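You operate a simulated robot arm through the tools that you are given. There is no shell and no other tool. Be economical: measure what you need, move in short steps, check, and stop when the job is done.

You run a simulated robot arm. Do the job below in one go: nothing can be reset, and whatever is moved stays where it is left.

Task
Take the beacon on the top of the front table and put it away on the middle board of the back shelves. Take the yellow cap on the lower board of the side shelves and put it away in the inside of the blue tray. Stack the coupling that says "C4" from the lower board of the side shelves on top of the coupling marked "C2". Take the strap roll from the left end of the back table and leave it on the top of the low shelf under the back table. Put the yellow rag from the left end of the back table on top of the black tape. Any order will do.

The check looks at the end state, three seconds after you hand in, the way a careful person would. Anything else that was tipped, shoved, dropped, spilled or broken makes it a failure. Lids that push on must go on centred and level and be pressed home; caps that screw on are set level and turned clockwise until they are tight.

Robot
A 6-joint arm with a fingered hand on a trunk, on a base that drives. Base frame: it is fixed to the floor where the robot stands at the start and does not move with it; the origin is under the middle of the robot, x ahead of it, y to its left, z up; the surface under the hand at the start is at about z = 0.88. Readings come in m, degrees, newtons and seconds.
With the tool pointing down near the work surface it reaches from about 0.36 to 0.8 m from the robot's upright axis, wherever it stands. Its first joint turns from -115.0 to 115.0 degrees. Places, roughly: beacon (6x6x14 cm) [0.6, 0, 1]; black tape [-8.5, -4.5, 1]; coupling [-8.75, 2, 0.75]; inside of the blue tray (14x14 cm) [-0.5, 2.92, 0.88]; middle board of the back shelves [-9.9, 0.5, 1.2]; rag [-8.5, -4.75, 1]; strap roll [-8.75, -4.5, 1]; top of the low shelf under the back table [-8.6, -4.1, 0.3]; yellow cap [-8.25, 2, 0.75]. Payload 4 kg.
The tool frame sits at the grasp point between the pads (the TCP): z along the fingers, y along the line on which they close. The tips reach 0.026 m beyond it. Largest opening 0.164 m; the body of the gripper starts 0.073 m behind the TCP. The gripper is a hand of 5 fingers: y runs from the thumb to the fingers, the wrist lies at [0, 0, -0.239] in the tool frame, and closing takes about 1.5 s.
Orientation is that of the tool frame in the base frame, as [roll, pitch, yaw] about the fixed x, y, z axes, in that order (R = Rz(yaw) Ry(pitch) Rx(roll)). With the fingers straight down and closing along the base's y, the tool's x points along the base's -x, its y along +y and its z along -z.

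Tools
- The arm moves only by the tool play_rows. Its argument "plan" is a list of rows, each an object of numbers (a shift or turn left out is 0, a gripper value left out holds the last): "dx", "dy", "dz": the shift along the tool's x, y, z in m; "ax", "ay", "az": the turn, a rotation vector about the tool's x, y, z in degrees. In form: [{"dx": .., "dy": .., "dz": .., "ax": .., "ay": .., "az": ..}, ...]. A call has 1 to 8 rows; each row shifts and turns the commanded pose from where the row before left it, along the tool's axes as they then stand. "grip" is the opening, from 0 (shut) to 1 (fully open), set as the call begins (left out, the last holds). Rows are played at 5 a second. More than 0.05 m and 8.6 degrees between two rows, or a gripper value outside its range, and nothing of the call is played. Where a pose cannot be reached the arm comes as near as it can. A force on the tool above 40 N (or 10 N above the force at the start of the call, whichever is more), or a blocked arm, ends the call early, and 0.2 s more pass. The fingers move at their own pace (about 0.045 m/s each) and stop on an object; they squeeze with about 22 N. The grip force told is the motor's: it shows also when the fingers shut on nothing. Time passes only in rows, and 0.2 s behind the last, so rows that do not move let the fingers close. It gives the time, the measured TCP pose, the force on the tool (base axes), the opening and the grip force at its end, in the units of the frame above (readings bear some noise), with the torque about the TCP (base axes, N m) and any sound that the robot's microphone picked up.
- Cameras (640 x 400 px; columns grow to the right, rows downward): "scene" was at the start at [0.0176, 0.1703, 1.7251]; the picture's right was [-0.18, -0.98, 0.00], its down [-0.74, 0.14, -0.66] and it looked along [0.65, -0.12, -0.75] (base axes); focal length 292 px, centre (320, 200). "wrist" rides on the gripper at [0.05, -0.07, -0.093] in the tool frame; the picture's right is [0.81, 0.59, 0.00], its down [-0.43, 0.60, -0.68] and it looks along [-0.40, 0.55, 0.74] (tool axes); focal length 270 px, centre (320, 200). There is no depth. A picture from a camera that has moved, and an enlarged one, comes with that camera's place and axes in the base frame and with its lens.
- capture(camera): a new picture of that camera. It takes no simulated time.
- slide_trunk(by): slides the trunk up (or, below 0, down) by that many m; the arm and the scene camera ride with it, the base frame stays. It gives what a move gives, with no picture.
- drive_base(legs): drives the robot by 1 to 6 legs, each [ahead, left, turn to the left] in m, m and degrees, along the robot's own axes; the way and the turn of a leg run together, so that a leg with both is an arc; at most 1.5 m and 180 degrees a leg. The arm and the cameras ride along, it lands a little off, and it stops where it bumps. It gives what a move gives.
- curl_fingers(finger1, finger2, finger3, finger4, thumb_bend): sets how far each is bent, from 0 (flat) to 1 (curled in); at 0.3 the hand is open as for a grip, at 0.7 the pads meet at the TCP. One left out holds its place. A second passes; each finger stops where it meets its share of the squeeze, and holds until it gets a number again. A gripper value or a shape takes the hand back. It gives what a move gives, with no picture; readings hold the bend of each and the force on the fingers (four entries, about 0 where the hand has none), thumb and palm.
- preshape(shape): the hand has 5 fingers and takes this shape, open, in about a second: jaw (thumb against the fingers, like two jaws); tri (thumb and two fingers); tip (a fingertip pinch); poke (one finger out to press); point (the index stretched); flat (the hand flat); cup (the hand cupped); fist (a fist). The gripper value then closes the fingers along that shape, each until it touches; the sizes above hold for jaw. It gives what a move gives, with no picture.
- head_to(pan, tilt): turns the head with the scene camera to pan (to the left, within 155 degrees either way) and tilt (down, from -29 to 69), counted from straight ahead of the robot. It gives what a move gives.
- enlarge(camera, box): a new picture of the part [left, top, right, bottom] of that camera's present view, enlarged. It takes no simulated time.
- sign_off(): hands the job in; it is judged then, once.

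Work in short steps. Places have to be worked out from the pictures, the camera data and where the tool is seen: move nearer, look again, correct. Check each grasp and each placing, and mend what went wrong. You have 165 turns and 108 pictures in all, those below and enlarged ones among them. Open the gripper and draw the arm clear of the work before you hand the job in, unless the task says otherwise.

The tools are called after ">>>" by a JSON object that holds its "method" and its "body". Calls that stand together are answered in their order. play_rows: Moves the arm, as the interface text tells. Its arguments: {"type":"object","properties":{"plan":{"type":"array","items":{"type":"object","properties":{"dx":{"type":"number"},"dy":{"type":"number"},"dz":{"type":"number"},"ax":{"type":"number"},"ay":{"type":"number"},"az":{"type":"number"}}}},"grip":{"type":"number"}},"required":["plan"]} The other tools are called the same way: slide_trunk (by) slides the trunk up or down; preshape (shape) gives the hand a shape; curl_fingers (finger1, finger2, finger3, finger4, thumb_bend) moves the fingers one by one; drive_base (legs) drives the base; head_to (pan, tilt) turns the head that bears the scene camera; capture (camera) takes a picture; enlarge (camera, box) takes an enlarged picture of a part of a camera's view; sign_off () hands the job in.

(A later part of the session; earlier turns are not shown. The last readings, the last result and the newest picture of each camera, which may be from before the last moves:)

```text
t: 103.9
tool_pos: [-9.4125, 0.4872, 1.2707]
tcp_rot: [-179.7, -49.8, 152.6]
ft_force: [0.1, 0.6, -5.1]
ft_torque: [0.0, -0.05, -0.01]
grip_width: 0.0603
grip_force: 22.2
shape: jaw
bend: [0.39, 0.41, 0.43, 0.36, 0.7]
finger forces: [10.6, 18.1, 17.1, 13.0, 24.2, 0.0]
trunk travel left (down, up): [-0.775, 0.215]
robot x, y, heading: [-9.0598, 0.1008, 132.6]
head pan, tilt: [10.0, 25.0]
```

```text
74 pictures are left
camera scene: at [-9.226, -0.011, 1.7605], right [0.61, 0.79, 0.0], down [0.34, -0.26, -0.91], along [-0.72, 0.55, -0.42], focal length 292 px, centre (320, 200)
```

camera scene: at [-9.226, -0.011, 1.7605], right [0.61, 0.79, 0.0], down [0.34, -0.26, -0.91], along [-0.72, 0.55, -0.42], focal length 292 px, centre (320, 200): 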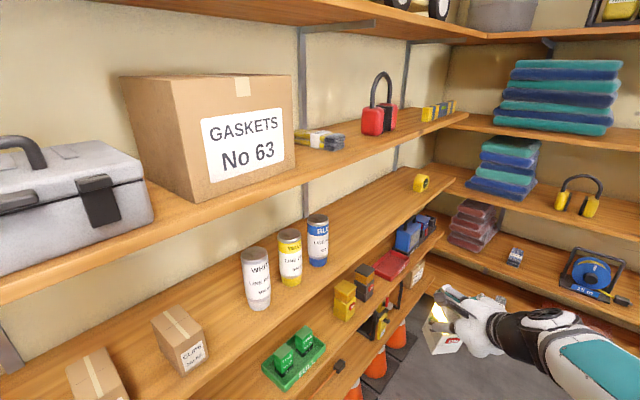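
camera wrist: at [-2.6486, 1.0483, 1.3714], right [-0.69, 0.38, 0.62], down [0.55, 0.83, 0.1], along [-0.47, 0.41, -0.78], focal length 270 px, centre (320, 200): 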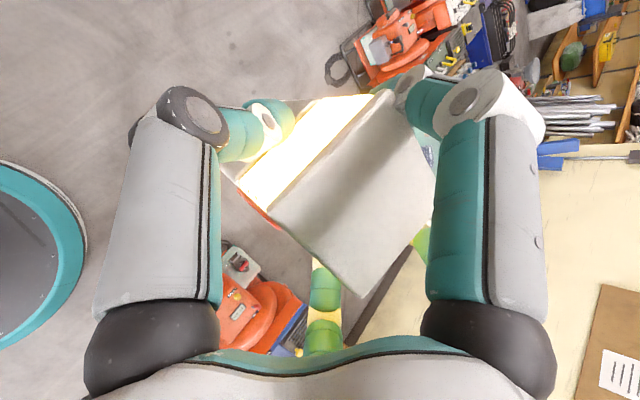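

The middle board has the cartons and three tins, and there is a free stretch around y≈0.6–1.1. I turn so the beacon is square with the shelf and move to about (-9.1, 0.6).

>>> {"method": "drive_base", "body": {"legs": [[0, 0, 27.4], [0.21, -0.456, 0]]}}

>>> {"method": "head_to", "body": {"pan": -5, "tilt": 28}}

>>> {"method": "capture", "body": {"camera": "scene"}}

>>> {"method": "capture", "body": {"camera": "wrist"}}

```text
t: 108.2
tool_pos: [-9.5944, 0.7709, 1.2713]
tcp_rot: [-179.7, -49.8, 180.0]
ft_force: [0.6, -0.4, -4.5]
ft_torque: [0.01, -0.11, 0.0]
grip_width: 0.06
grip_force: 21.6
shape: jaw
bend: [0.39, 0.41, 0.43, 0.36, 0.7]
finger forces: [10.5, 18.1, 17.1, 12.8, 24.2, 0.0]
trunk travel left (down, up): [-0.775, 0.215]
robot x, y, heading: [-9.1053, 0.5907, 160.0]
head pan, tilt: [10.0, 25.0]
```

```text
t: 108.9
tool_pos: [-9.5956, 0.77, 1.2702]
tcp_rot: [-179.7, -49.8, 180.0]
ft_force: [0.2, 0.0, -5.6]
ft_torque: [0.01, -0.07, 0.04]
grip_width: 0.06
grip_force: 21.8
shape: jaw
bend: [0.39, 0.41, 0.43, 0.36, 0.7]
finger forces: [10.6, 18.0, 17.1, 12.8, 24.2, 0.0]
trunk travel left (down, up): [-0.775, 0.215]
robot x, y, heading: [-9.1093, 0.595, 159.9]
head pan, tilt: [-5.0, 28.0]
```

```text
73 pictures are left
camera scene: at [-9.1932, 0.4359, 1.7557], right [0.42, 0.91, 0.0], down [0.43, -0.2, -0.88], along [-0.8, 0.37, -0.47], focal length 292 px, centre (320, 200)
```

scene: 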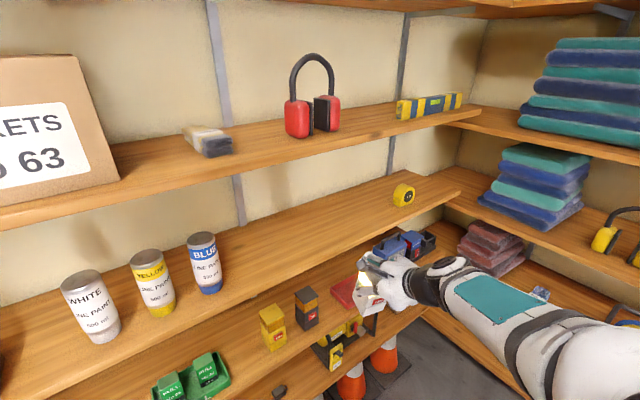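

```text
72 pictures are left
camera wrist: at [-9.5537, 0.7018, 1.3707], right [-0.52, 0.59, 0.62], down [0.8, 0.6, 0.1], along [-0.31, 0.54, -0.78], focal length 270 px, centre (320, 200)
```

wrist: 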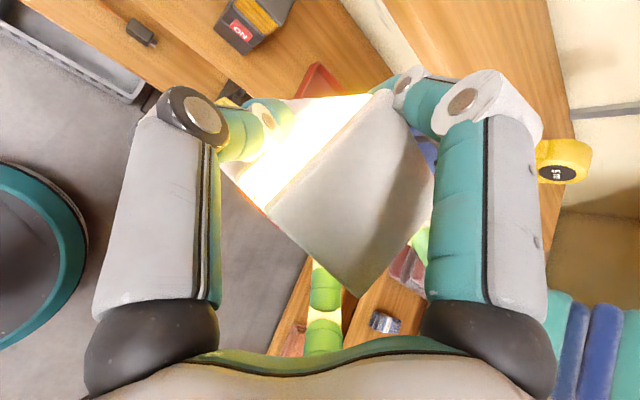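

The free stretch right of the blue tin is ahead of the hand. I check the beacon's tilt in the hand with an enlarged view.

>>> {"method": "enlarge", "body": {"camera": "scene", "box": [310, 220, 450, 340]}}

```text
3.33 times, centred on (380, 280) of scene
camera zoom: at [-9.1932, 0.4359, 1.7557], right [0.42, 0.91, 0.0], down [0.43, -0.2, -0.88], along [-0.8, 0.37, -0.47], focal length 974 px, centre (120, -67)
```

zoom: 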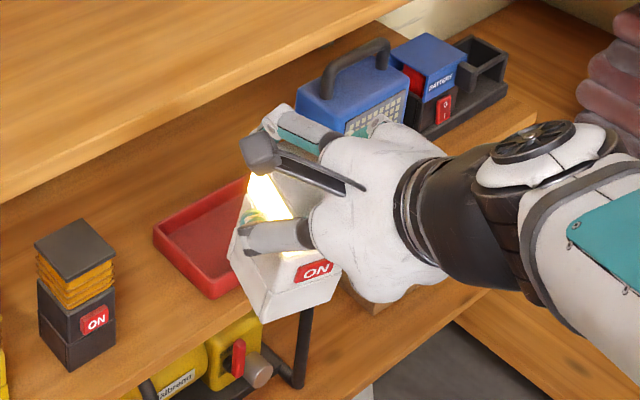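

I need a sharper look at the beacon's tilt.

>>> {"method": "enlarge", "body": {"camera": "scene", "box": [350, 250, 400, 300]}}

```text
8.00 times, centred on (375, 275) of scene
camera zoom: at [-9.1932, 0.4359, 1.7557], right [0.42, 0.91, 0.0], down [0.43, -0.2, -0.88], along [-0.8, 0.37, -0.47], focal length 2336 px, centre (-120, -400)
```

zoom: 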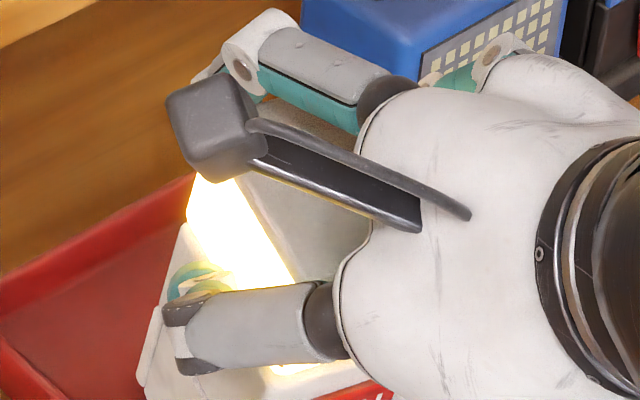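

Corner analysis of the beacon's top shows it is upright within a few degrees, its base about 0.105 m below the TCP. I raise to TCP z≈1.34 and move in over the board.

>>> {"method": "play_rows", "body": {"plan": [{"dx": 0.0268, "dz": -0.0225}, {"dx": 0.0268, "dz": -0.0225}, {"dx": 0.0276, "dz": 0.0329}, {"dx": 0.0276, "dz": 0.0329}, {"dx": 0.0276, "dz": 0.0329}, {"dx": 0.0276, "dz": 0.0329}, {}]}}

>>> {"method": "capture", "body": {"camera": "scene"}}

```text
t: 110.5
tool_pos: [-9.7871, 0.7814, 1.3291]
tcp_rot: [-179.7, -49.9, 180.0]
ft_force: [0.2, 0.8, -4.7]
ft_torque: [-0.02, -0.06, -0.03]
grip_width: 0.0601
grip_force: 22.4
shape: jaw
bend: [0.39, 0.41, 0.43, 0.36, 0.7]
finger forces: [10.4, 17.9, 17.2, 13.0, 24.3, 0.0]
out of reach, approached as far as the arm can: row 1, 2
trunk travel left (down, up): [-0.775, 0.215]
robot x, y, heading: [-9.1019, 0.593, 159.9]
head pan, tilt: [-5.0, 28.0]
```

```text
69 pictures are left
camera scene: at [-9.1921, 0.4357, 1.7557], right [0.42, 0.91, 0.0], down [0.43, -0.2, -0.88], along [-0.8, 0.37, -0.47], focal length 292 px, centre (320, 200)
```

scene: 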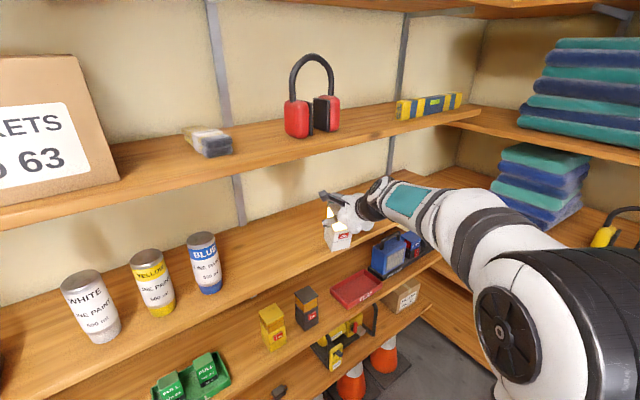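

Clear so far. I advance another 12 cm at this height.

>>> {"method": "play_rows", "body": {"plan": [{"dx": 0.0193, "dz": 0.023}, {"dx": 0.0193, "dz": 0.023}, {"dx": 0.0193, "dz": 0.023}, {"dx": 0.0193, "dz": 0.023}, {}]}}

>>> {"method": "enlarge", "body": {"camera": "scene", "box": [250, 140, 410, 300]}}

```text
t: 111.7
tool_pos: [-9.907, 0.7805, 1.3289]
tcp_rot: [-179.8, -49.8, 180.0]
ft_force: [0.2, -0.1, -5.4]
ft_torque: [0.04, -0.1, 0.03]
grip_width: 0.0599
grip_force: 21.8
shape: jaw
bend: [0.39, 0.41, 0.43, 0.36, 0.7]
finger forces: [10.4, 18.0, 17.1, 12.9, 24.2, 0.1]
trunk travel left (down, up): [-0.775, 0.215]
robot x, y, heading: [-9.106, 0.5942, 160.0]
head pan, tilt: [-5.0, 28.0]
```

```text
2.50 times, centred on (330, 220) of scene
camera zoom: at [-9.1925, 0.4357, 1.7557], right [0.42, 0.91, 0.0], down [0.43, -0.2, -0.88], along [-0.8, 0.37, -0.47], focal length 730 px, centre (295, 150)
```

zoom: 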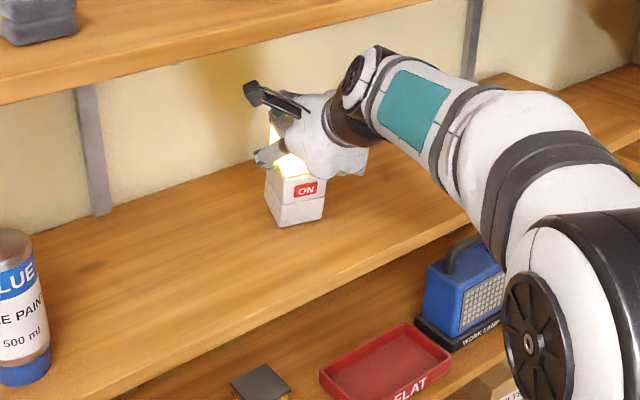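

The beacon is over the board. I lower it gently until it touches.

>>> {"method": "play_rows", "body": {"plan": [{"dx": -0.0077, "dz": 0.0064}, {"dx": -0.0038, "dz": 0.0032}, {"dx": -0.0038, "dz": 0.0032}, {}]}}

```text
t: 112.8
tool_pos: [-9.908, 0.7829, 1.3242]
tcp_rot: [180.0, -51.1, -180.0]
ft_force: [4.2, -3.6, 15.1]
ft_torque: [-0.4, -0.46, 0.01]
grip_width: 0.0599
grip_force: 21.6
shape: jaw
bend: [0.38, 0.41, 0.44, 0.36, 0.7]
finger forces: [14.2, 17.8, 18.8, 18.4, 28.5, 0.0]
trunk travel left (down, up): [-0.775, 0.215]
robot x, y, heading: [-9.1045, 0.5953, 160.0]
head pan, tilt: [-5.0, 28.0]
stopped in row 4: the force on the tool passed its limit at 40 N (the readings are from after the stop); the commanded pose is now the measured one
```

It's standing on the board. I ease off 2 mm and open the hand.

>>> {"method": "play_rows", "body": {"plan": [{"dx": 0.0015, "dz": -0.0013}, {}]}}

>>> {"method": "play_rows", "body": {"plan": [{}, {}, {}, {}, {}, {}], "grip": 0.7}}

>>> {"method": "capture", "body": {"camera": "wrist"}}

```text
t: 113.4
tool_pos: [-9.9083, 0.7828, 1.324]
tcp_rot: [-180.0, -51.0, 179.9]
ft_force: [0.0, -3.3, 14.4]
ft_torque: [-0.42, 0.04, -0.07]
grip_width: 0.0603
grip_force: 21.9
shape: jaw
bend: [0.38, 0.41, 0.44, 0.36, 0.7]
finger forces: [12.8, 17.9, 19.0, 13.7, 28.5, 0.0]
trunk travel left (down, up): [-0.775, 0.215]
robot x, y, heading: [-9.106, 0.5934, 160.0]
head pan, tilt: [-5.0, 28.0]
```

```text
t: 114.8
tool_pos: [-9.9087, 0.7833, 1.3216]
tcp_rot: [-179.8, -50.7, -180.0]
ft_force: [-0.9, 0.7, -0.4]
ft_torque: [0.01, -0.03, -0.02]
grip_width: 0.1149
grip_force: 0.0
shape: jaw
bend: [0.29, 0.3, 0.3, 0.3, 0.68]
finger forces: [0.5, 0.0, 0.1, 0.0, 0.0, 0.1]
trunk travel left (down, up): [-0.775, 0.215]
robot x, y, heading: [-9.1025, 0.591, 159.7]
head pan, tilt: [-5.0, 28.0]
```

```text
67 pictures are left
camera wrist: at [-9.8664, 0.7143, 1.4211], right [-0.51, 0.59, 0.63], down [0.8, 0.6, 0.09], along [-0.32, 0.55, -0.77], focal length 270 px, centre (320, 200)
```

wrist: 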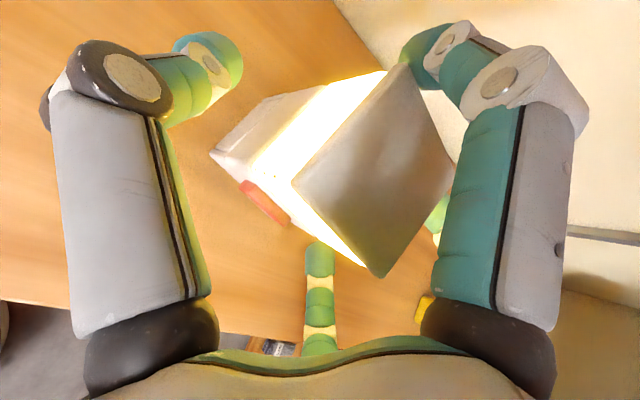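

Released and standing. I open fully, then back straight out along the tool axis.

>>> {"method": "play_rows", "body": {"plan": [{}, {}, {}, {}, {"dz": -0.01}, {"dz": -0.02}, {"dz": -0.03}, {"dz": -0.04}], "grip": 1}}

>>> {"method": "enlarge", "body": {"camera": "scene", "box": [250, 140, 410, 300]}}

>>> {"method": "capture", "body": {"camera": "wrist"}}

```text
t: 116.6
tool_pos: [-9.8283, 0.7849, 1.3869]
tcp_rot: [180.0, -50.8, -180.0]
ft_force: [0.4, -0.4, 0.1]
ft_torque: [0.01, -0.01, 0.0]
grip_width: 0.1639
grip_force: 0.0
shape: jaw
bend: [0.3, 0.3, 0.3, 0.3, 0.3]
finger forces: [0.0, 0.0, 0.0, 0.0, 0.0, 0.0]
trunk travel left (down, up): [-0.775, 0.215]
robot x, y, heading: [-9.1035, 0.5921, 159.9]
head pan, tilt: [-5.0, 28.0]
```

```text
2.50 times, centred on (330, 220) of scene
camera zoom: at [-9.1905, 0.4351, 1.7557], right [0.42, 0.91, 0.0], down [0.42, -0.2, -0.88], along [-0.8, 0.37, -0.47], focal length 730 px, centre (295, 150)
```

zoom: 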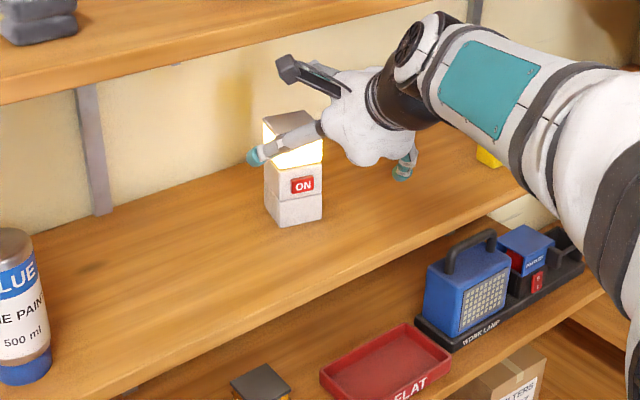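

```text
65 pictures are left
camera wrist: at [-9.7845, 0.7145, 1.486], right [-0.51, 0.59, 0.63], down [0.8, 0.6, 0.09], along [-0.32, 0.55, -0.77], focal length 270 px, centre (320, 200)
```

wrist: 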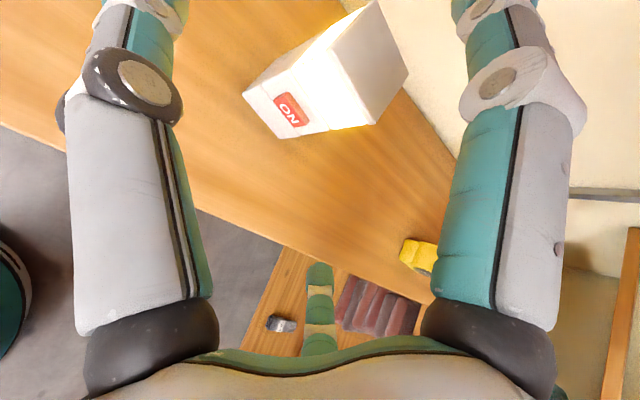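

The beacon stands upright on the board. It was off to start with and came on during carrying, so I'll try to switch it off gently; I back off and shape the hand to poke.

>>> {"method": "play_rows", "body": {"plan": [{"dz": -0.04}, {"dz": -0.04}, {}]}}

>>> {"method": "preshape", "body": {"shape": "poke"}}

>>> {"method": "capture", "body": {"camera": "wrist"}}

>>> {"method": "enlarge", "body": {"camera": "scene", "box": [270, 140, 430, 300]}}

```text
t: 117.4
tool_pos: [-9.7702, 0.7829, 1.4364]
tcp_rot: [-179.9, -50.7, 179.9]
ft_force: [-0.5, 0.1, 0.2]
ft_torque: [0.02, -0.01, 0.03]
grip_width: 0.1638
grip_force: 0.0
shape: jaw
bend: [0.3, 0.3, 0.3, 0.3, 0.3]
finger forces: [0.0, 0.0, 0.0, 0.1, 0.0, 0.0]
trunk travel left (down, up): [-0.775, 0.215]
robot x, y, heading: [-9.1049, 0.5953, 159.9]
head pan, tilt: [-5.0, 28.0]
```

```text
t: 118.3
tool_pos: [-9.7686, 0.7813, 1.4375]
tcp_rot: [-179.9, -50.7, 180.0]
ft_force: [-0.1, 0.8, -0.2]
ft_torque: [0.01, -0.03, 0.01]
grip_width: 0.0001
grip_force: 0.1
shape: poke
bend: [1.0, 1.0, 1.0, 1.0, 0.83]
finger forces: [0.0, 0.0, 0.0, 0.0, 0.0, 0.0]
trunk travel left (down, up): [-0.775, 0.215]
robot x, y, heading: [-9.105, 0.5922, 160.0]
head pan, tilt: [-5.0, 28.0]
```

```text
64 pictures are left
camera wrist: at [-9.7266, 0.7134, 1.5363], right [-0.51, 0.59, 0.63], down [0.8, 0.6, 0.09], along [-0.32, 0.55, -0.77], focal length 270 px, centre (320, 200)
```

wrist: 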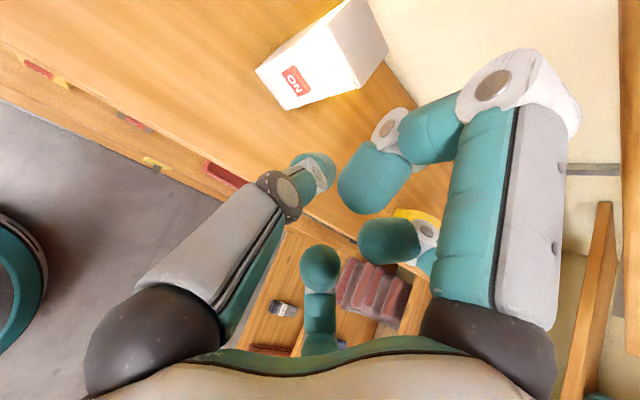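

```text
2.50 times, centred on (350, 220) of scene
camera zoom: at [-9.1927, 0.4356, 1.7557], right [0.42, 0.91, 0.0], down [0.43, -0.2, -0.88], along [-0.8, 0.37, -0.47], focal length 730 px, centre (245, 150)
```

zoom: 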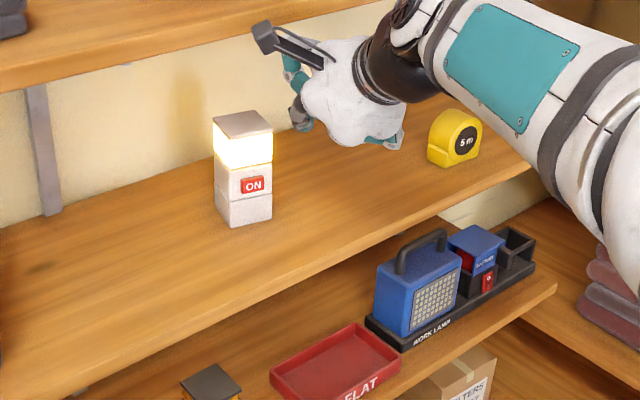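

"Poke" curled all fingers; I try the "point" shape.

>>> {"method": "preshape", "body": {"shape": "point"}}

>>> {"method": "capture", "body": {"camera": "wrist"}}

```text
t: 119.2
tool_pos: [-9.7697, 0.7825, 1.4371]
tcp_rot: [-179.8, -50.7, -180.0]
ft_force: [-0.5, 0.3, -0.1]
ft_torque: [-0.01, -0.01, -0.01]
grip_width: 0.1579
grip_force: 0.1
shape: point
bend: [0.7, 1.0, 1.0, 1.0, 0.72]
finger forces: [0.0, 0.0, 0.0, 0.0, 0.1, 0.0]
trunk travel left (down, up): [-0.775, 0.215]
robot x, y, heading: [-9.0993, 0.5922, 160.3]
head pan, tilt: [-5.0, 28.0]
```

```text
62 pictures are left
camera wrist: at [-9.7267, 0.7135, 1.5362], right [-0.51, 0.59, 0.63], down [0.8, 0.6, 0.09], along [-0.32, 0.55, -0.77], focal length 270 px, centre (320, 200)
```

wrist: 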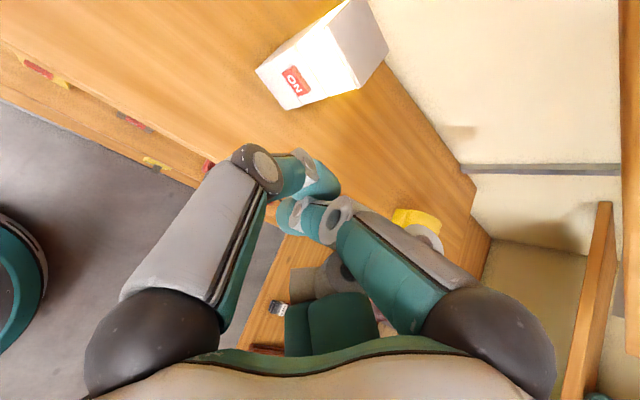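

The button is at about (-9.905, 0.777, 1.287) from two views. I set index and thumb tips together at the TCP as a pusher and move to 7 cm short of the button.

>>> {"method": "curl_fingers", "body": {"finger1": 0.7, "finger2": 1, "finger3": 1, "finger4": 1, "thumb_bend": 0.7}}

>>> {"method": "play_rows", "body": {"plan": [{"dx": -0.027, "dy": 0.0025, "dz": 0.015}, {"dx": -0.013, "dy": 0.0025, "dz": 0.04}, {"dz": 0.02}, {}]}}

>>> {"method": "capture", "body": {"camera": "wrist"}}

```text
t: 120.2
tool_pos: [-9.77, 0.7819, 1.4372]
tcp_rot: [-179.9, -50.7, 180.0]
ft_force: [-0.5, -0.1, -0.5]
ft_torque: [-0.01, 0.0, 0.02]
grip_width: 0.0001
grip_force: 0.0
shape: fingers
bend: [0.71, 1.0, 1.0, 1.0, 0.69]
finger forces: [0.1, 0.0, 0.0, 0.0, 0.0, 0.0]
trunk travel left (down, up): [-0.775, 0.215]
robot x, y, heading: [-9.1028, 0.5875, 160.0]
head pan, tilt: [-5.0, 28.0]
```

```text
t: 121.2
tool_pos: [-9.8029, 0.7878, 1.3549]
tcp_rot: [-179.9, -50.7, 179.9]
ft_force: [-0.2, -0.3, 0.1]
ft_torque: [-0.04, 0.01, 0.03]
grip_width: 0.0
grip_force: 0.0
shape: fingers
bend: [0.71, 1.0, 1.0, 1.0, 0.69]
finger forces: [0.0, 0.0, 0.1, 0.1, 0.0, 0.0]
trunk travel left (down, up): [-0.775, 0.215]
robot x, y, heading: [-9.101, 0.5925, 159.9]
head pan, tilt: [-5.0, 28.0]
```

```text
61 pictures are left
camera wrist: at [-9.7602, 0.7184, 1.4547], right [-0.51, 0.59, 0.63], down [0.8, 0.6, 0.09], along [-0.32, 0.55, -0.77], focal length 270 px, centre (320, 200)
```

wrist: 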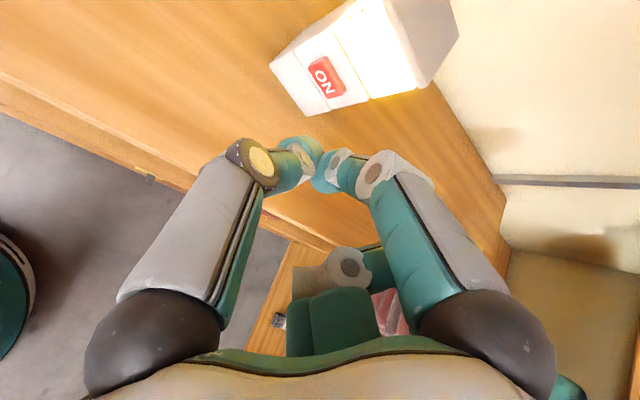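

Button projects as expected; I correct laterally (+12 mm x, -11 mm y) and come to about 2 cm short.

>>> {"method": "play_rows", "body": {"plan": [{"dx": 0.012, "dy": -0.011, "dz": 0.02}, {"dz": 0.03}, {"dz": 0.02}, {}]}}

>>> {"method": "play_rows", "body": {"plan": [{"dz": 0.005}, {"dz": 0.005}, {"dz": 0.004}, {"dz": 0.003}]}}

>>> {"method": "capture", "body": {"camera": "wrist"}}

```text
t: 122.2
tool_pos: [-9.8659, 0.7772, 1.323]
tcp_rot: [180.0, -50.8, 179.9]
ft_force: [-0.2, 0.2, 0.0]
ft_torque: [0.02, 0.03, -0.02]
grip_width: 0.0
grip_force: 0.1
shape: fingers
bend: [0.71, 1.0, 1.0, 1.0, 0.69]
finger forces: [0.0, 0.0, 0.0, 0.1, 0.1, 0.0]
trunk travel left (down, up): [-0.775, 0.215]
robot x, y, heading: [-9.1074, 0.5918, 160.0]
head pan, tilt: [-5.0, 28.0]
```

```text
t: 123.2
tool_pos: [-9.8781, 0.7767, 1.3113]
tcp_rot: [-179.9, -50.7, 179.9]
ft_force: [-0.1, 0.3, 0.0]
ft_torque: [0.03, -0.02, 0.0]
grip_width: 0.0
grip_force: 0.1
shape: fingers
bend: [0.71, 1.0, 1.0, 1.0, 0.69]
finger forces: [0.0, 0.1, 0.1, 0.0, 0.1, 0.0]
trunk travel left (down, up): [-0.775, 0.215]
robot x, y, heading: [-9.1038, 0.5938, 159.9]
head pan, tilt: [-5.0, 28.0]
```

```text
60 pictures are left
camera wrist: at [-9.8355, 0.7077, 1.4108], right [-0.51, 0.59, 0.63], down [0.8, 0.6, 0.09], along [-0.32, 0.55, -0.77], focal length 270 px, centre (320, 200)
```

wrist: 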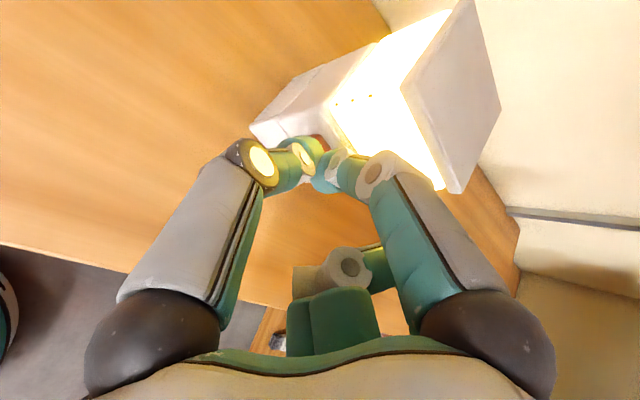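

The tips are a few millimetres from the button, aligned. I advance in 2 mm steps watching force and listening for the click.

>>> {"method": "play_rows", "body": {"plan": [{"dz": 0.003}, {"dz": 0.003}, {"dz": 0.002}]}}

>>> {"method": "play_rows", "body": {"plan": [{"dz": 0.002}, {"dz": 0.002}]}}

```text
t: 124.0
tool_pos: [-9.8859, 0.7765, 1.3063]
tcp_rot: [-179.9, -50.6, 180.0]
ft_force: [0.3, 0.4, 0.2]
ft_torque: [-0.01, 0.01, 0.05]
grip_width: 0.0
grip_force: 0.0
shape: fingers
bend: [0.71, 1.0, 1.0, 1.0, 0.69]
finger forces: [0.1, 0.0, 0.0, 0.0, 0.1, 0.0]
trunk travel left (down, up): [-0.775, 0.215]
robot x, y, heading: [-9.1064, 0.5926, 159.9]
head pan, tilt: [-5.0, 28.0]
```

```text
t: 124.6
tool_pos: [-9.8866, 0.7768, 1.3032]
tcp_rot: [-179.9, -50.7, 180.0]
ft_force: [2.3, -0.6, 0.5]
ft_torque: [-0.01, 0.03, -0.01]
grip_width: 0.0
grip_force: 0.2
shape: fingers
bend: [0.71, 1.0, 1.0, 1.0, 0.69]
finger forces: [0.1, 0.0, 0.1, 0.0, 0.0, 0.1]
trunk travel left (down, up): [-0.775, 0.215]
robot x, y, heading: [-9.0992, 0.5933, 160.2]
head pan, tilt: [-5.0, 28.0]
heard: click
```

A click with only 2 N. I back off along the axis and check that the light is off and the beacon still stands.

>>> {"method": "play_rows", "body": {"plan": [{"dz": -0.02}, {"dz": -0.04}, {"dz": -0.04}, {"dz": -0.04}, {}]}}

>>> {"method": "capture", "body": {"camera": "scene"}}

```text
t: 125.8
tool_pos: [-9.7762, 0.7803, 1.3925]
tcp_rot: [-179.9, -50.6, 179.9]
ft_force: [-0.1, 0.4, 0.1]
ft_torque: [0.01, -0.03, -0.02]
grip_width: 0.0
grip_force: 0.1
shape: fingers
bend: [0.71, 1.0, 1.0, 1.0, 0.69]
finger forces: [0.0, 0.0, 0.1, 0.1, 0.1, 0.0]
trunk travel left (down, up): [-0.775, 0.215]
robot x, y, heading: [-9.0994, 0.5942, 159.9]
head pan, tilt: [-5.0, 28.0]
```

```text
59 pictures are left
camera scene: at [-9.1941, 0.4358, 1.7556], right [0.42, 0.91, 0.0], down [0.43, -0.2, -0.88], along [-0.8, 0.37, -0.47], focal length 292 px, centre (320, 200)
```

scene: 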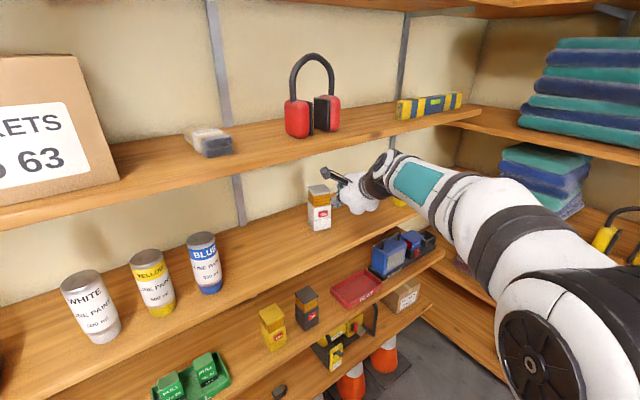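

Beacon off, upright and in place. I retract the arm from the shelf, reshape to jaw, and look toward the side shelves.

>>> {"method": "play_rows", "body": {"plan": [{"dx": -0.025, "dz": -0.034}, {"dx": -0.025, "dz": -0.034}, {"dx": -0.025, "dz": -0.034}, {"dx": -0.025, "dz": -0.034}, {"dx": -0.02, "dz": -0.024}, {}]}}

>>> {"method": "preshape", "body": {"shape": "jaw"}}

>>> {"method": "head_to", "body": {"pan": -95, "tilt": 35}}

>>> {"method": "capture", "body": {"camera": "scene"}}

```text
t: 127.2
tool_pos: [-9.6153, 0.8061, 1.3967]
tcp_rot: [-179.8, -50.6, -180.0]
ft_force: [0.5, -0.5, -0.2]
ft_torque: [0.05, 0.0, 0.01]
grip_width: 0.0002
grip_force: 0.0
shape: fingers
bend: [0.71, 1.0, 1.0, 1.0, 0.69]
finger forces: [0.1, 0.0, 0.1, 0.0, 0.0, 0.0]
out of reach, approached as far as the arm can: row 4, 5
trunk travel left (down, up): [-0.775, 0.215]
robot x, y, heading: [-9.1034, 0.593, 160.0]
head pan, tilt: [-5.0, 28.0]
```

```text
t: 128.1
tool_pos: [-9.6146, 0.8051, 1.3965]
tcp_rot: [-179.8, -50.6, 180.0]
ft_force: [0.7, 0.6, -0.5]
ft_torque: [-0.01, -0.04, 0.02]
grip_width: 0.1639
grip_force: 0.1
shape: jaw
bend: [0.3, 0.3, 0.3, 0.3, 0.3]
finger forces: [0.0, 0.0, 0.0, 0.1, 0.0, 0.0]
trunk travel left (down, up): [-0.775, 0.215]
robot x, y, heading: [-9.1048, 0.5901, 160.1]
head pan, tilt: [-5.0, 28.0]
```

```text
t: 129.7
tool_pos: [-9.6152, 0.8044, 1.3977]
tcp_rot: [-179.7, -50.6, 179.9]
ft_force: [0.0, -0.3, -0.8]
ft_torque: [0.02, 0.01, 0.04]
grip_width: 0.1636
grip_force: 0.0
shape: jaw
bend: [0.3, 0.3, 0.3, 0.3, 0.3]
finger forces: [0.1, 0.0, 0.0, 0.0, 0.0, 0.1]
trunk travel left (down, up): [-0.775, 0.215]
robot x, y, heading: [-9.0987, 0.5921, 160.0]
head pan, tilt: [-95.0, 35.0]
```

```text
58 pictures are left
camera scene: at [-9.0728, 0.4769, 1.7447], right [0.91, -0.42, 0.0], down [-0.24, -0.52, -0.82], along [0.35, 0.74, -0.57], focal length 292 px, centre (320, 200)
```

scene: 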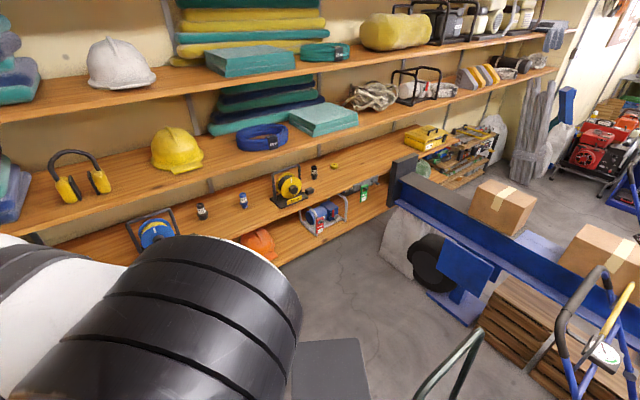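

The lower board (z≈0.75) shows small couplings and a small yellow cap. I enlarge to read labels.

>>> {"method": "enlarge", "body": {"camera": "scene", "box": [120, 130, 380, 290]}}

```text
2.46 times, centred on (250, 210) of scene
camera zoom: at [-9.0728, 0.4769, 1.7447], right [0.91, -0.42, 0.0], down [-0.24, -0.52, -0.82], along [0.35, 0.74, -0.57], focal length 719 px, centre (492, 175)
```

zoom: 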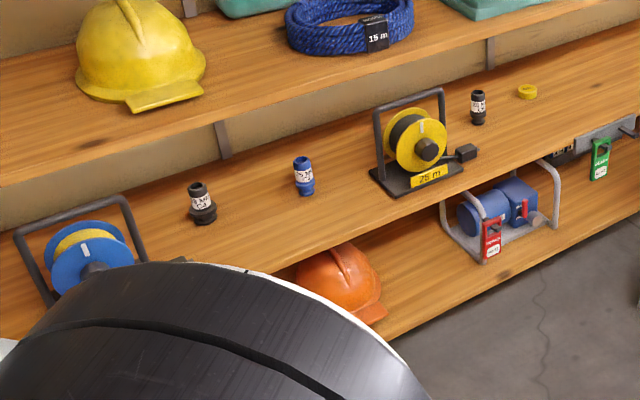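

I need to get closer to read labels and see the free floor. I turn to face the side shelves and advance a bit.

>>> {"method": "drive_base", "body": {"legs": [[0, 0, -70], [0.35, 0.05, 0]]}}

>>> {"method": "head_to", "body": {"pan": -25, "tilt": 45}}

>>> {"method": "capture", "body": {"camera": "scene"}}

```text
t: 135.1
tool_pos: [-9.1157, 1.5043, 1.3967]
tcp_rot: [-179.8, -50.6, 109.1]
ft_force: [0.4, 0.0, -0.3]
ft_torque: [-0.01, -0.01, 0.0]
grip_width: 0.1641
grip_force: 0.1
shape: jaw
bend: [0.3, 0.3, 0.3, 0.3, 0.3]
finger forces: [0.1, 0.0, 0.0, 0.1, 0.0, 0.1]
trunk travel left (down, up): [-0.775, 0.215]
robot x, y, heading: [-9.1488, 0.9486, 89.2]
head pan, tilt: [-95.0, 35.0]
```

```text
t: 136.5
tool_pos: [-9.1172, 1.5032, 1.3965]
tcp_rot: [-179.8, -50.6, 109.1]
ft_force: [0.0, 0.0, 0.0]
ft_torque: [0.03, -0.01, -0.02]
grip_width: 0.1638
grip_force: 0.1
shape: jaw
bend: [0.3, 0.3, 0.3, 0.3, 0.3]
finger forces: [0.1, 0.0, 0.0, 0.1, 0.1, 0.0]
trunk travel left (down, up): [-0.775, 0.215]
robot x, y, heading: [-9.1473, 0.9513, 89.3]
head pan, tilt: [-25.0, 45.0]
```

```text
56 pictures are left
camera scene: at [-9.2983, 0.9649, 1.7299], right [0.9, -0.44, 0.0], down [-0.31, -0.64, -0.71], along [0.31, 0.64, -0.71], focal length 292 px, centre (320, 200)
```

scene: 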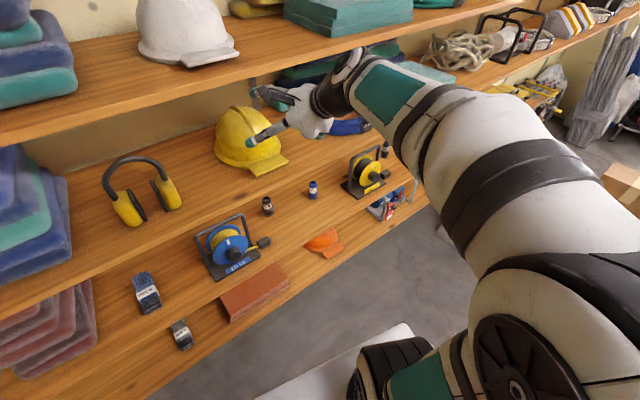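

>>> {"method": "enlarge", "body": {"camera": "scene", "box": [245, 130, 415, 240]}}

>>> {"method": "enlarge", "body": {"camera": "scene", "box": [255, 175, 325, 220]}}

```text
3.64 times, centred on (330, 185) of scene
camera zoom: at [-9.2983, 0.9649, 1.7299], right [0.9, -0.44, 0.0], down [-0.31, -0.64, -0.71], along [0.31, 0.64, -0.71], focal length 1062 px, centre (284, 254)
```

zoom: 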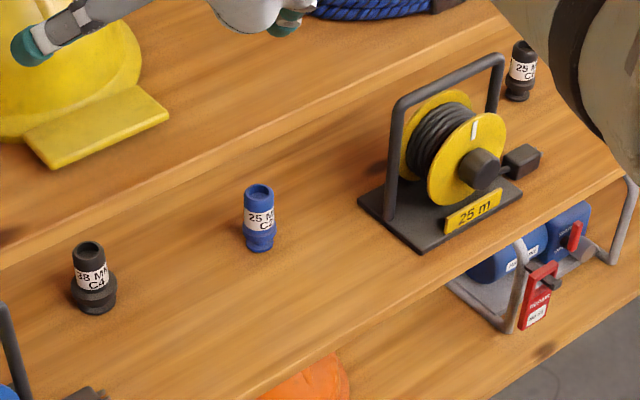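

```text
8.89 times, centred on (290, 198) of scene
camera zoom: at [-9.2983, 0.9649, 1.7299], right [0.9, -0.44, 0.0], down [-0.31, -0.64, -0.71], along [0.31, 0.64, -0.71], focal length 2596 px, centre (587, 222)
```

zoom: 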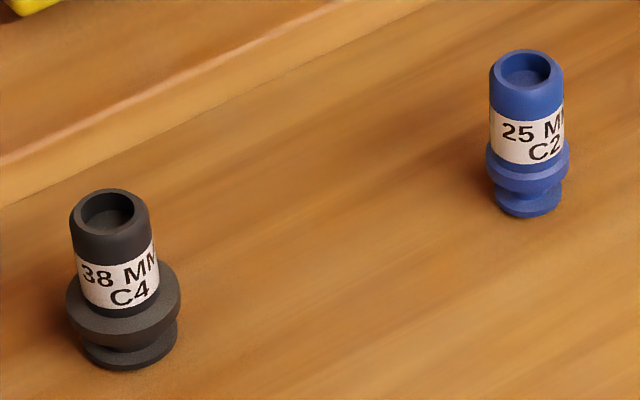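

Left black coupling is "C4" at about (-9.12, 1.87), the blue one is "C2" at about (-8.89, 1.87), both under the next board (~0.3 m clearance), so I need a near-horizontal hand. I shift left a little and lower the trunk.

>>> {"method": "drive_base", "body": {"legs": [[0, 0.13, 4]]}}

>>> {"method": "slide_trunk", "body": {"by": -0.4}}

>>> {"method": "play_rows", "body": {"plan": [{"ay": 8}, {"ay": 8}, {"ay": 8}, {"ay": 6}, {}]}}

>>> {"method": "capture", "body": {"camera": "scene"}}

```text
t: 137.8
tool_pos: [-9.2879, 1.5017, 1.3969]
tcp_rot: [-180.0, -50.6, 113.2]
ft_force: [-0.9, -0.5, -0.1]
ft_torque: [0.03, 0.0, 0.0]
grip_width: 0.1638
grip_force: 0.1
shape: jaw
bend: [0.3, 0.3, 0.3, 0.3, 0.3]
finger forces: [0.1, 0.0, 0.0, 0.0, 0.1, 0.0]
trunk travel left (down, up): [-0.775, 0.215]
robot x, y, heading: [-9.2763, 0.9447, 93.5]
head pan, tilt: [-25.0, 45.0]
```

```text
t: 141.6
tool_pos: [-9.2857, 1.5032, 0.9929]
tcp_rot: [-179.5, -50.3, 112.9]
ft_force: [-0.7, -0.3, 0.1]
ft_torque: [0.0, 0.0, 0.02]
grip_width: 0.1638
grip_force: 0.0
shape: jaw
bend: [0.3, 0.3, 0.3, 0.3, 0.3]
finger forces: [0.0, 0.0, 0.0, 0.0, 0.1, 0.0]
trunk travel left (down, up): [-0.375, 0.615]
robot x, y, heading: [-9.2791, 0.948, 93.4]
head pan, tilt: [-25.0, 45.0]
```

```text
t: 142.8
tool_pos: [-9.2813, 1.5165, 0.9939]
tcp_rot: [-179.6, -80.7, 112.9]
ft_force: [0.0, 0.9, -0.3]
ft_torque: [0.01, 0.0, -0.01]
grip_width: 0.1641
grip_force: 0.1
shape: jaw
bend: [0.3, 0.3, 0.3, 0.3, 0.3]
finger forces: [0.1, 0.1, 0.1, 0.0, 0.0, 0.1]
out of reach, approached as far as the arm can: row 1, 2
trunk travel left (down, up): [-0.375, 0.615]
robot x, y, heading: [-9.2811, 0.9506, 93.4]
head pan, tilt: [-25.0, 45.0]
```

```text
53 pictures are left
camera scene: at [-9.4298, 0.9515, 1.3299], right [0.93, -0.37, 0.0], down [-0.26, -0.66, -0.71], along [0.26, 0.66, -0.71], focal length 292 px, centre (320, 200)
```

scene: 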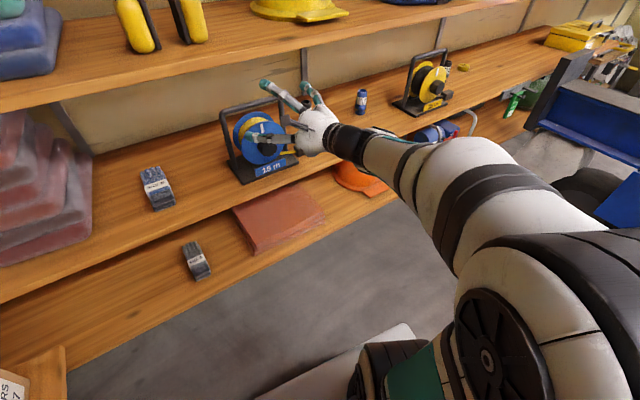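

The hand sits left of the needed line. I shift it right, lower the trunk to about coupling height, and ease the base forward-right.

>>> {"method": "play_rows", "body": {"plan": [{"dy": 0.035}, {"dy": 0.035}, {"dy": 0.035}, {"dy": 0.035}, {}], "grip": 0.75}}

>>> {"method": "slide_trunk", "body": {"by": -0.13}}

>>> {"method": "drive_base", "body": {"legs": [[0.07, -0.0875, 0]]}}

>>> {"method": "capture", "body": {"camera": "wrist"}}

>>> {"method": "capture", "body": {"camera": "scene"}}

```text
t: 144.0
tool_pos: [-9.1542, 1.5718, 0.9907]
tcp_rot: [-179.3, -80.5, 112.7]
ft_force: [-0.2, -0.1, -0.5]
ft_torque: [0.02, 0.02, -0.02]
grip_width: 0.1237
grip_force: 0.1
shape: jaw
bend: [0.28, 0.28, 0.28, 0.28, 0.59]
finger forces: [0.0, 0.0, 0.1, 0.0, 0.1, 0.0]
trunk travel left (down, up): [-0.375, 0.615]
robot x, y, heading: [-9.277, 0.9463, 93.5]
head pan, tilt: [-25.0, 45.0]
```

```text
t: 145.6
tool_pos: [-9.154, 1.5727, 0.8601]
tcp_rot: [-179.3, -80.6, 112.6]
ft_force: [-0.1, -0.9, -0.8]
ft_torque: [0.0, 0.01, 0.02]
grip_width: 0.1233
grip_force: 0.2
shape: jaw
bend: [0.28, 0.28, 0.28, 0.28, 0.59]
finger forces: [0.0, 0.0, 0.0, 0.0, 0.1, 0.0]
trunk travel left (down, up): [-0.245, 0.745]
robot x, y, heading: [-9.2766, 0.9478, 93.3]
head pan, tilt: [-25.0, 45.0]
```

```text
t: 146.8
tool_pos: [-9.0718, 1.6458, 0.8594]
tcp_rot: [-179.3, -80.7, 112.7]
ft_force: [-0.4, 0.3, 1.3]
ft_torque: [0.02, 0.02, -0.01]
grip_width: 0.1236
grip_force: 0.0
shape: jaw
bend: [0.28, 0.28, 0.28, 0.28, 0.59]
finger forces: [0.0, 0.1, 0.1, 0.1, 0.0, 0.0]
trunk travel left (down, up): [-0.245, 0.745]
robot x, y, heading: [-9.1981, 1.0234, 93.1]
head pan, tilt: [-25.0, 45.0]
```

```text
52 pictures are left
camera wrist: at [-9.1006, 1.5413, 0.9268], right [0.49, 0.35, 0.8], down [0.84, -0.44, -0.32], along [0.24, 0.82, -0.51], focal length 270 px, centre (320, 200)
```

wrist: 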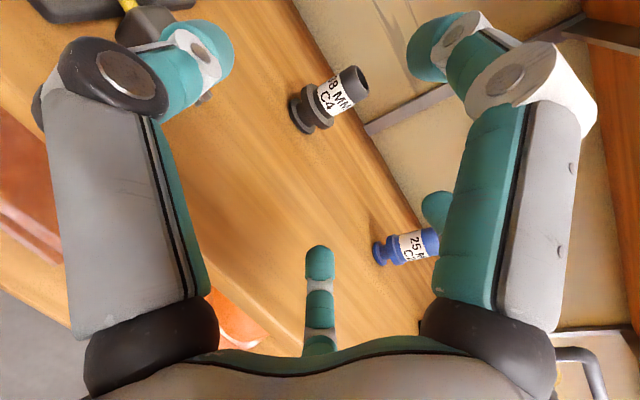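

```text
51 pictures are left
camera scene: at [-9.3494, 1.0258, 1.1999], right [0.93, -0.37, 0.0], down [-0.26, -0.66, -0.71], along [0.26, 0.66, -0.71], focal length 292 px, centre (320, 200)
```

scene: 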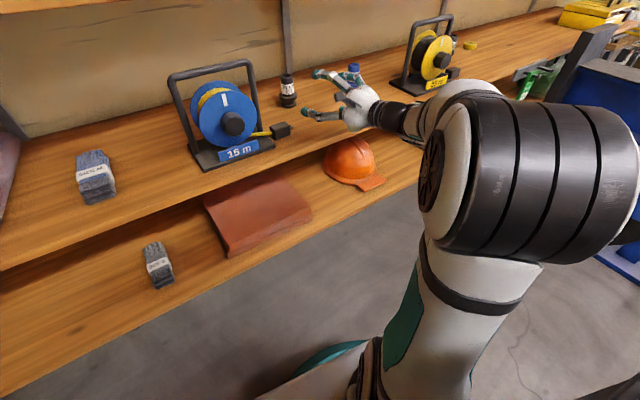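

C4's label is at about (-9.116, 1.892, 0.803). The lowest finger would hit the board in jaw shape, so I try the three-finger "tri" shape and look.

>>> {"method": "preshape", "body": {"shape": "tri"}}

>>> {"method": "play_rows", "body": {"plan": [{}, {}, {}, {}], "grip": 1}}

>>> {"method": "capture", "body": {"camera": "wrist"}}

```text
t: 147.7
tool_pos: [-9.0717, 1.6449, 0.8627]
tcp_rot: [-179.7, -80.7, 112.9]
ft_force: [3.1, 0.7, 12.2]
ft_torque: [-0.09, 0.08, 0.0]
grip_width: 0.164
grip_force: 0.1
shape: tri
bend: [0.14, 0.3, 0.3, 0.28, 0.3]
finger forces: [0.0, 0.0, 0.1, 12.6, 0.0, 0.0]
trunk travel left (down, up): [-0.245, 0.745]
robot x, y, heading: [-9.1988, 1.0197, 93.0]
head pan, tilt: [-25.0, 45.0]
```

```text
t: 148.7
tool_pos: [-9.0724, 1.6438, 0.8627]
tcp_rot: [-179.6, -80.6, 112.7]
ft_force: [4.4, -1.8, 14.4]
ft_torque: [-0.24, 0.02, 0.05]
grip_width: 0.1639
grip_force: 0.1
shape: tri
bend: [0.14, 0.3, 0.3, 0.28, 0.3]
finger forces: [0.1, 0.0, 0.0, 14.1, 0.0, 0.0]
trunk travel left (down, up): [-0.245, 0.745]
robot x, y, heading: [-9.2023, 1.0199, 93.0]
head pan, tilt: [-25.0, 45.0]
```

```text
50 pictures are left
camera wrist: at [-9.1003, 1.5405, 0.9276], right [0.49, 0.35, 0.8], down [0.84, -0.44, -0.32], along [0.24, 0.82, -0.51], focal length 270 px, centre (320, 200)
```

wrist: 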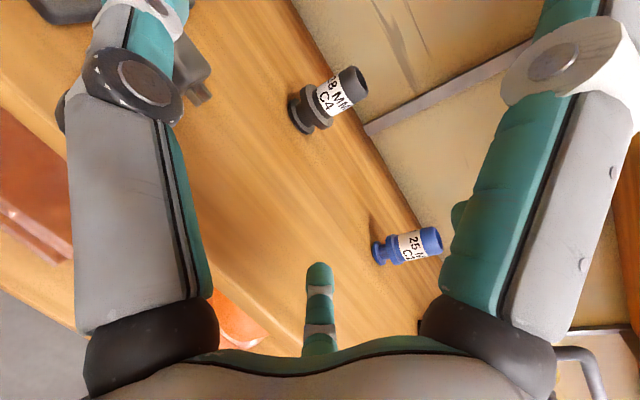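

Finger 4 splays down onto the board edge in "tri". I curl finger 4 into the palm and use thumb against fingers 2 and 3 instead.

>>> {"method": "curl_fingers", "body": {"finger1": 0.3, "finger2": 0.3, "finger3": 0.35, "finger4": 1, "thumb_bend": 0.4}}

>>> {"method": "capture", "body": {"camera": "wrist"}}

>>> {"method": "enlarge", "body": {"camera": "scene", "box": [260, 30, 440, 150]}}

```text
t: 149.7
tool_pos: [-9.0725, 1.6452, 0.8607]
tcp_rot: [-179.3, -80.6, 112.5]
ft_force: [0.5, -0.6, 0.8]
ft_torque: [-0.03, 0.03, -0.02]
grip_width: 0.0811
grip_force: 0.1
shape: fingers
bend: [0.3, 0.3, 0.35, 1.0, 0.4]
finger forces: [0.0, 0.0, 0.1, 0.0, 0.1, 0.0]
trunk travel left (down, up): [-0.245, 0.745]
robot x, y, heading: [-9.197, 1.0189, 93.1]
head pan, tilt: [-25.0, 45.0]
```

```text
49 pictures are left
camera wrist: at [-9.1005, 1.5414, 0.9267], right [0.49, 0.35, 0.8], down [0.84, -0.44, -0.32], along [0.24, 0.82, -0.51], focal length 270 px, centre (320, 200)
```

wrist: 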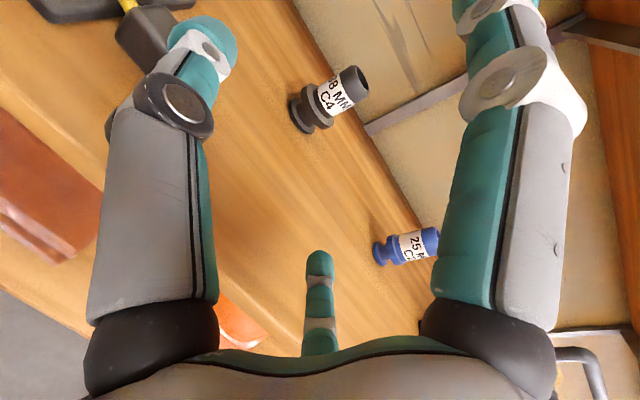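

```text
3.33 times, centred on (350, 90) of scene
camera zoom: at [-9.3494, 1.0258, 1.1999], right [0.93, -0.37, 0.0], down [-0.26, -0.66, -0.71], along [0.26, 0.66, -0.71], focal length 974 px, centre (220, 567)
```

zoom: 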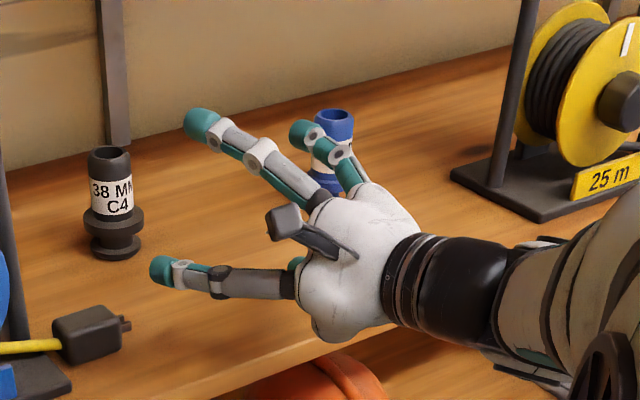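

The layout is clear: thumb left, finger 1 above, finger 2 right, fingers 3–4 low. I'll curl 3 and 4 and pinch with thumb and finger 2; I align and advance most of the way.

>>> {"method": "curl_fingers", "body": {"finger1": 0.2, "finger2": 0.35, "finger3": 1, "finger4": 1, "thumb_bend": 0.4}}

>>> {"method": "play_rows", "body": {"plan": [{"dx": 0.0025, "dy": 0.027, "dz": 0.02}, {"dx": 0.0025, "dy": 0.027, "dz": 0.03}, {"dz": 0.04}, {"dz": 0.04}, {}]}}

>>> {"method": "capture", "body": {"camera": "wrist"}}

```text
t: 150.7
tool_pos: [-9.073, 1.6452, 0.8606]
tcp_rot: [-179.3, -80.6, 112.5]
ft_force: [-0.3, -0.1, 0.6]
ft_torque: [0.02, 0.01, -0.02]
grip_width: 0.0902
grip_force: 0.1
shape: fingers
bend: [0.2, 0.35, 0.91, 1.0, 0.4]
finger forces: [0.0, 0.0, 0.0, 0.1, 0.0, 0.0]
trunk travel left (down, up): [-0.245, 0.745]
robot x, y, heading: [-9.2019, 1.022, 93.2]
head pan, tilt: [-25.0, 45.0]
```

```text
t: 151.9
tool_pos: [-9.0784, 1.7862, 0.8434]
tcp_rot: [-179.2, -80.6, 112.5]
ft_force: [0.0, -0.4, 0.1]
ft_torque: [0.03, 0.01, 0.02]
grip_width: 0.0904
grip_force: 0.0
shape: fingers
bend: [0.2, 0.35, 0.91, 1.0, 0.4]
finger forces: [0.0, 0.1, 0.0, 0.0, 0.1, 0.0]
trunk travel left (down, up): [-0.245, 0.745]
robot x, y, heading: [-9.1953, 1.0231, 93.2]
head pan, tilt: [-25.0, 45.0]
```

```text
47 pictures are left
camera wrist: at [-9.1047, 1.6813, 0.91], right [0.49, 0.35, 0.8], down [0.84, -0.44, -0.32], along [0.24, 0.82, -0.51], focal length 270 px, centre (320, 200)
```

wrist: 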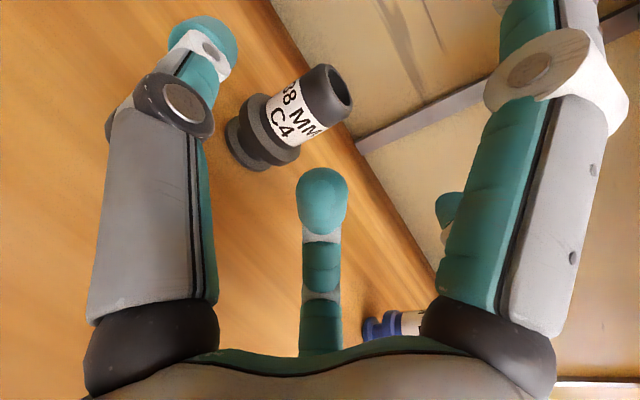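

Finger 3 hangs across the grasp space at bend 0.91. I open it to 0.45 so it works along with finger 2, and look again.

>>> {"method": "curl_fingers", "body": {"finger3": 0.42}}

>>> {"method": "capture", "body": {"camera": "wrist"}}

```text
t: 152.9
tool_pos: [-9.0767, 1.785, 0.8427]
tcp_rot: [-179.3, -80.6, 112.5]
ft_force: [0.4, 0.7, 0.0]
ft_torque: [-0.01, 0.0, -0.02]
grip_width: 0.0903
grip_force: 0.0
shape: fingers
bend: [0.2, 0.35, 0.42, 1.0, 0.4]
finger forces: [0.0, 0.0, 0.1, 0.0, 0.0, 0.0]
trunk travel left (down, up): [-0.245, 0.745]
robot x, y, heading: [-9.1979, 1.018, 93.1]
head pan, tilt: [-25.0, 45.0]
```

```text
46 pictures are left
camera wrist: at [-9.1047, 1.6809, 0.9101], right [0.49, 0.35, 0.8], down [0.84, -0.44, -0.32], along [0.24, 0.82, -0.51], focal length 270 px, centre (320, 200)
```

wrist: 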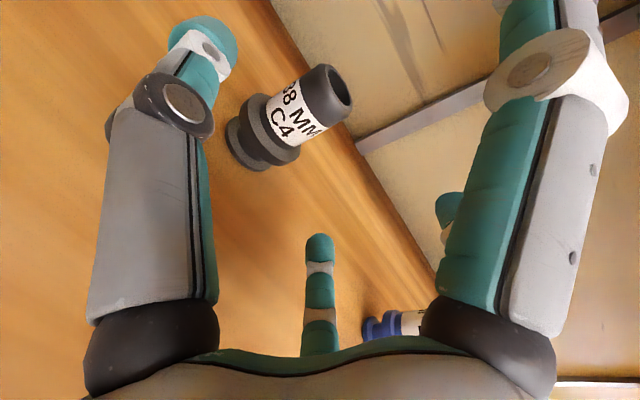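

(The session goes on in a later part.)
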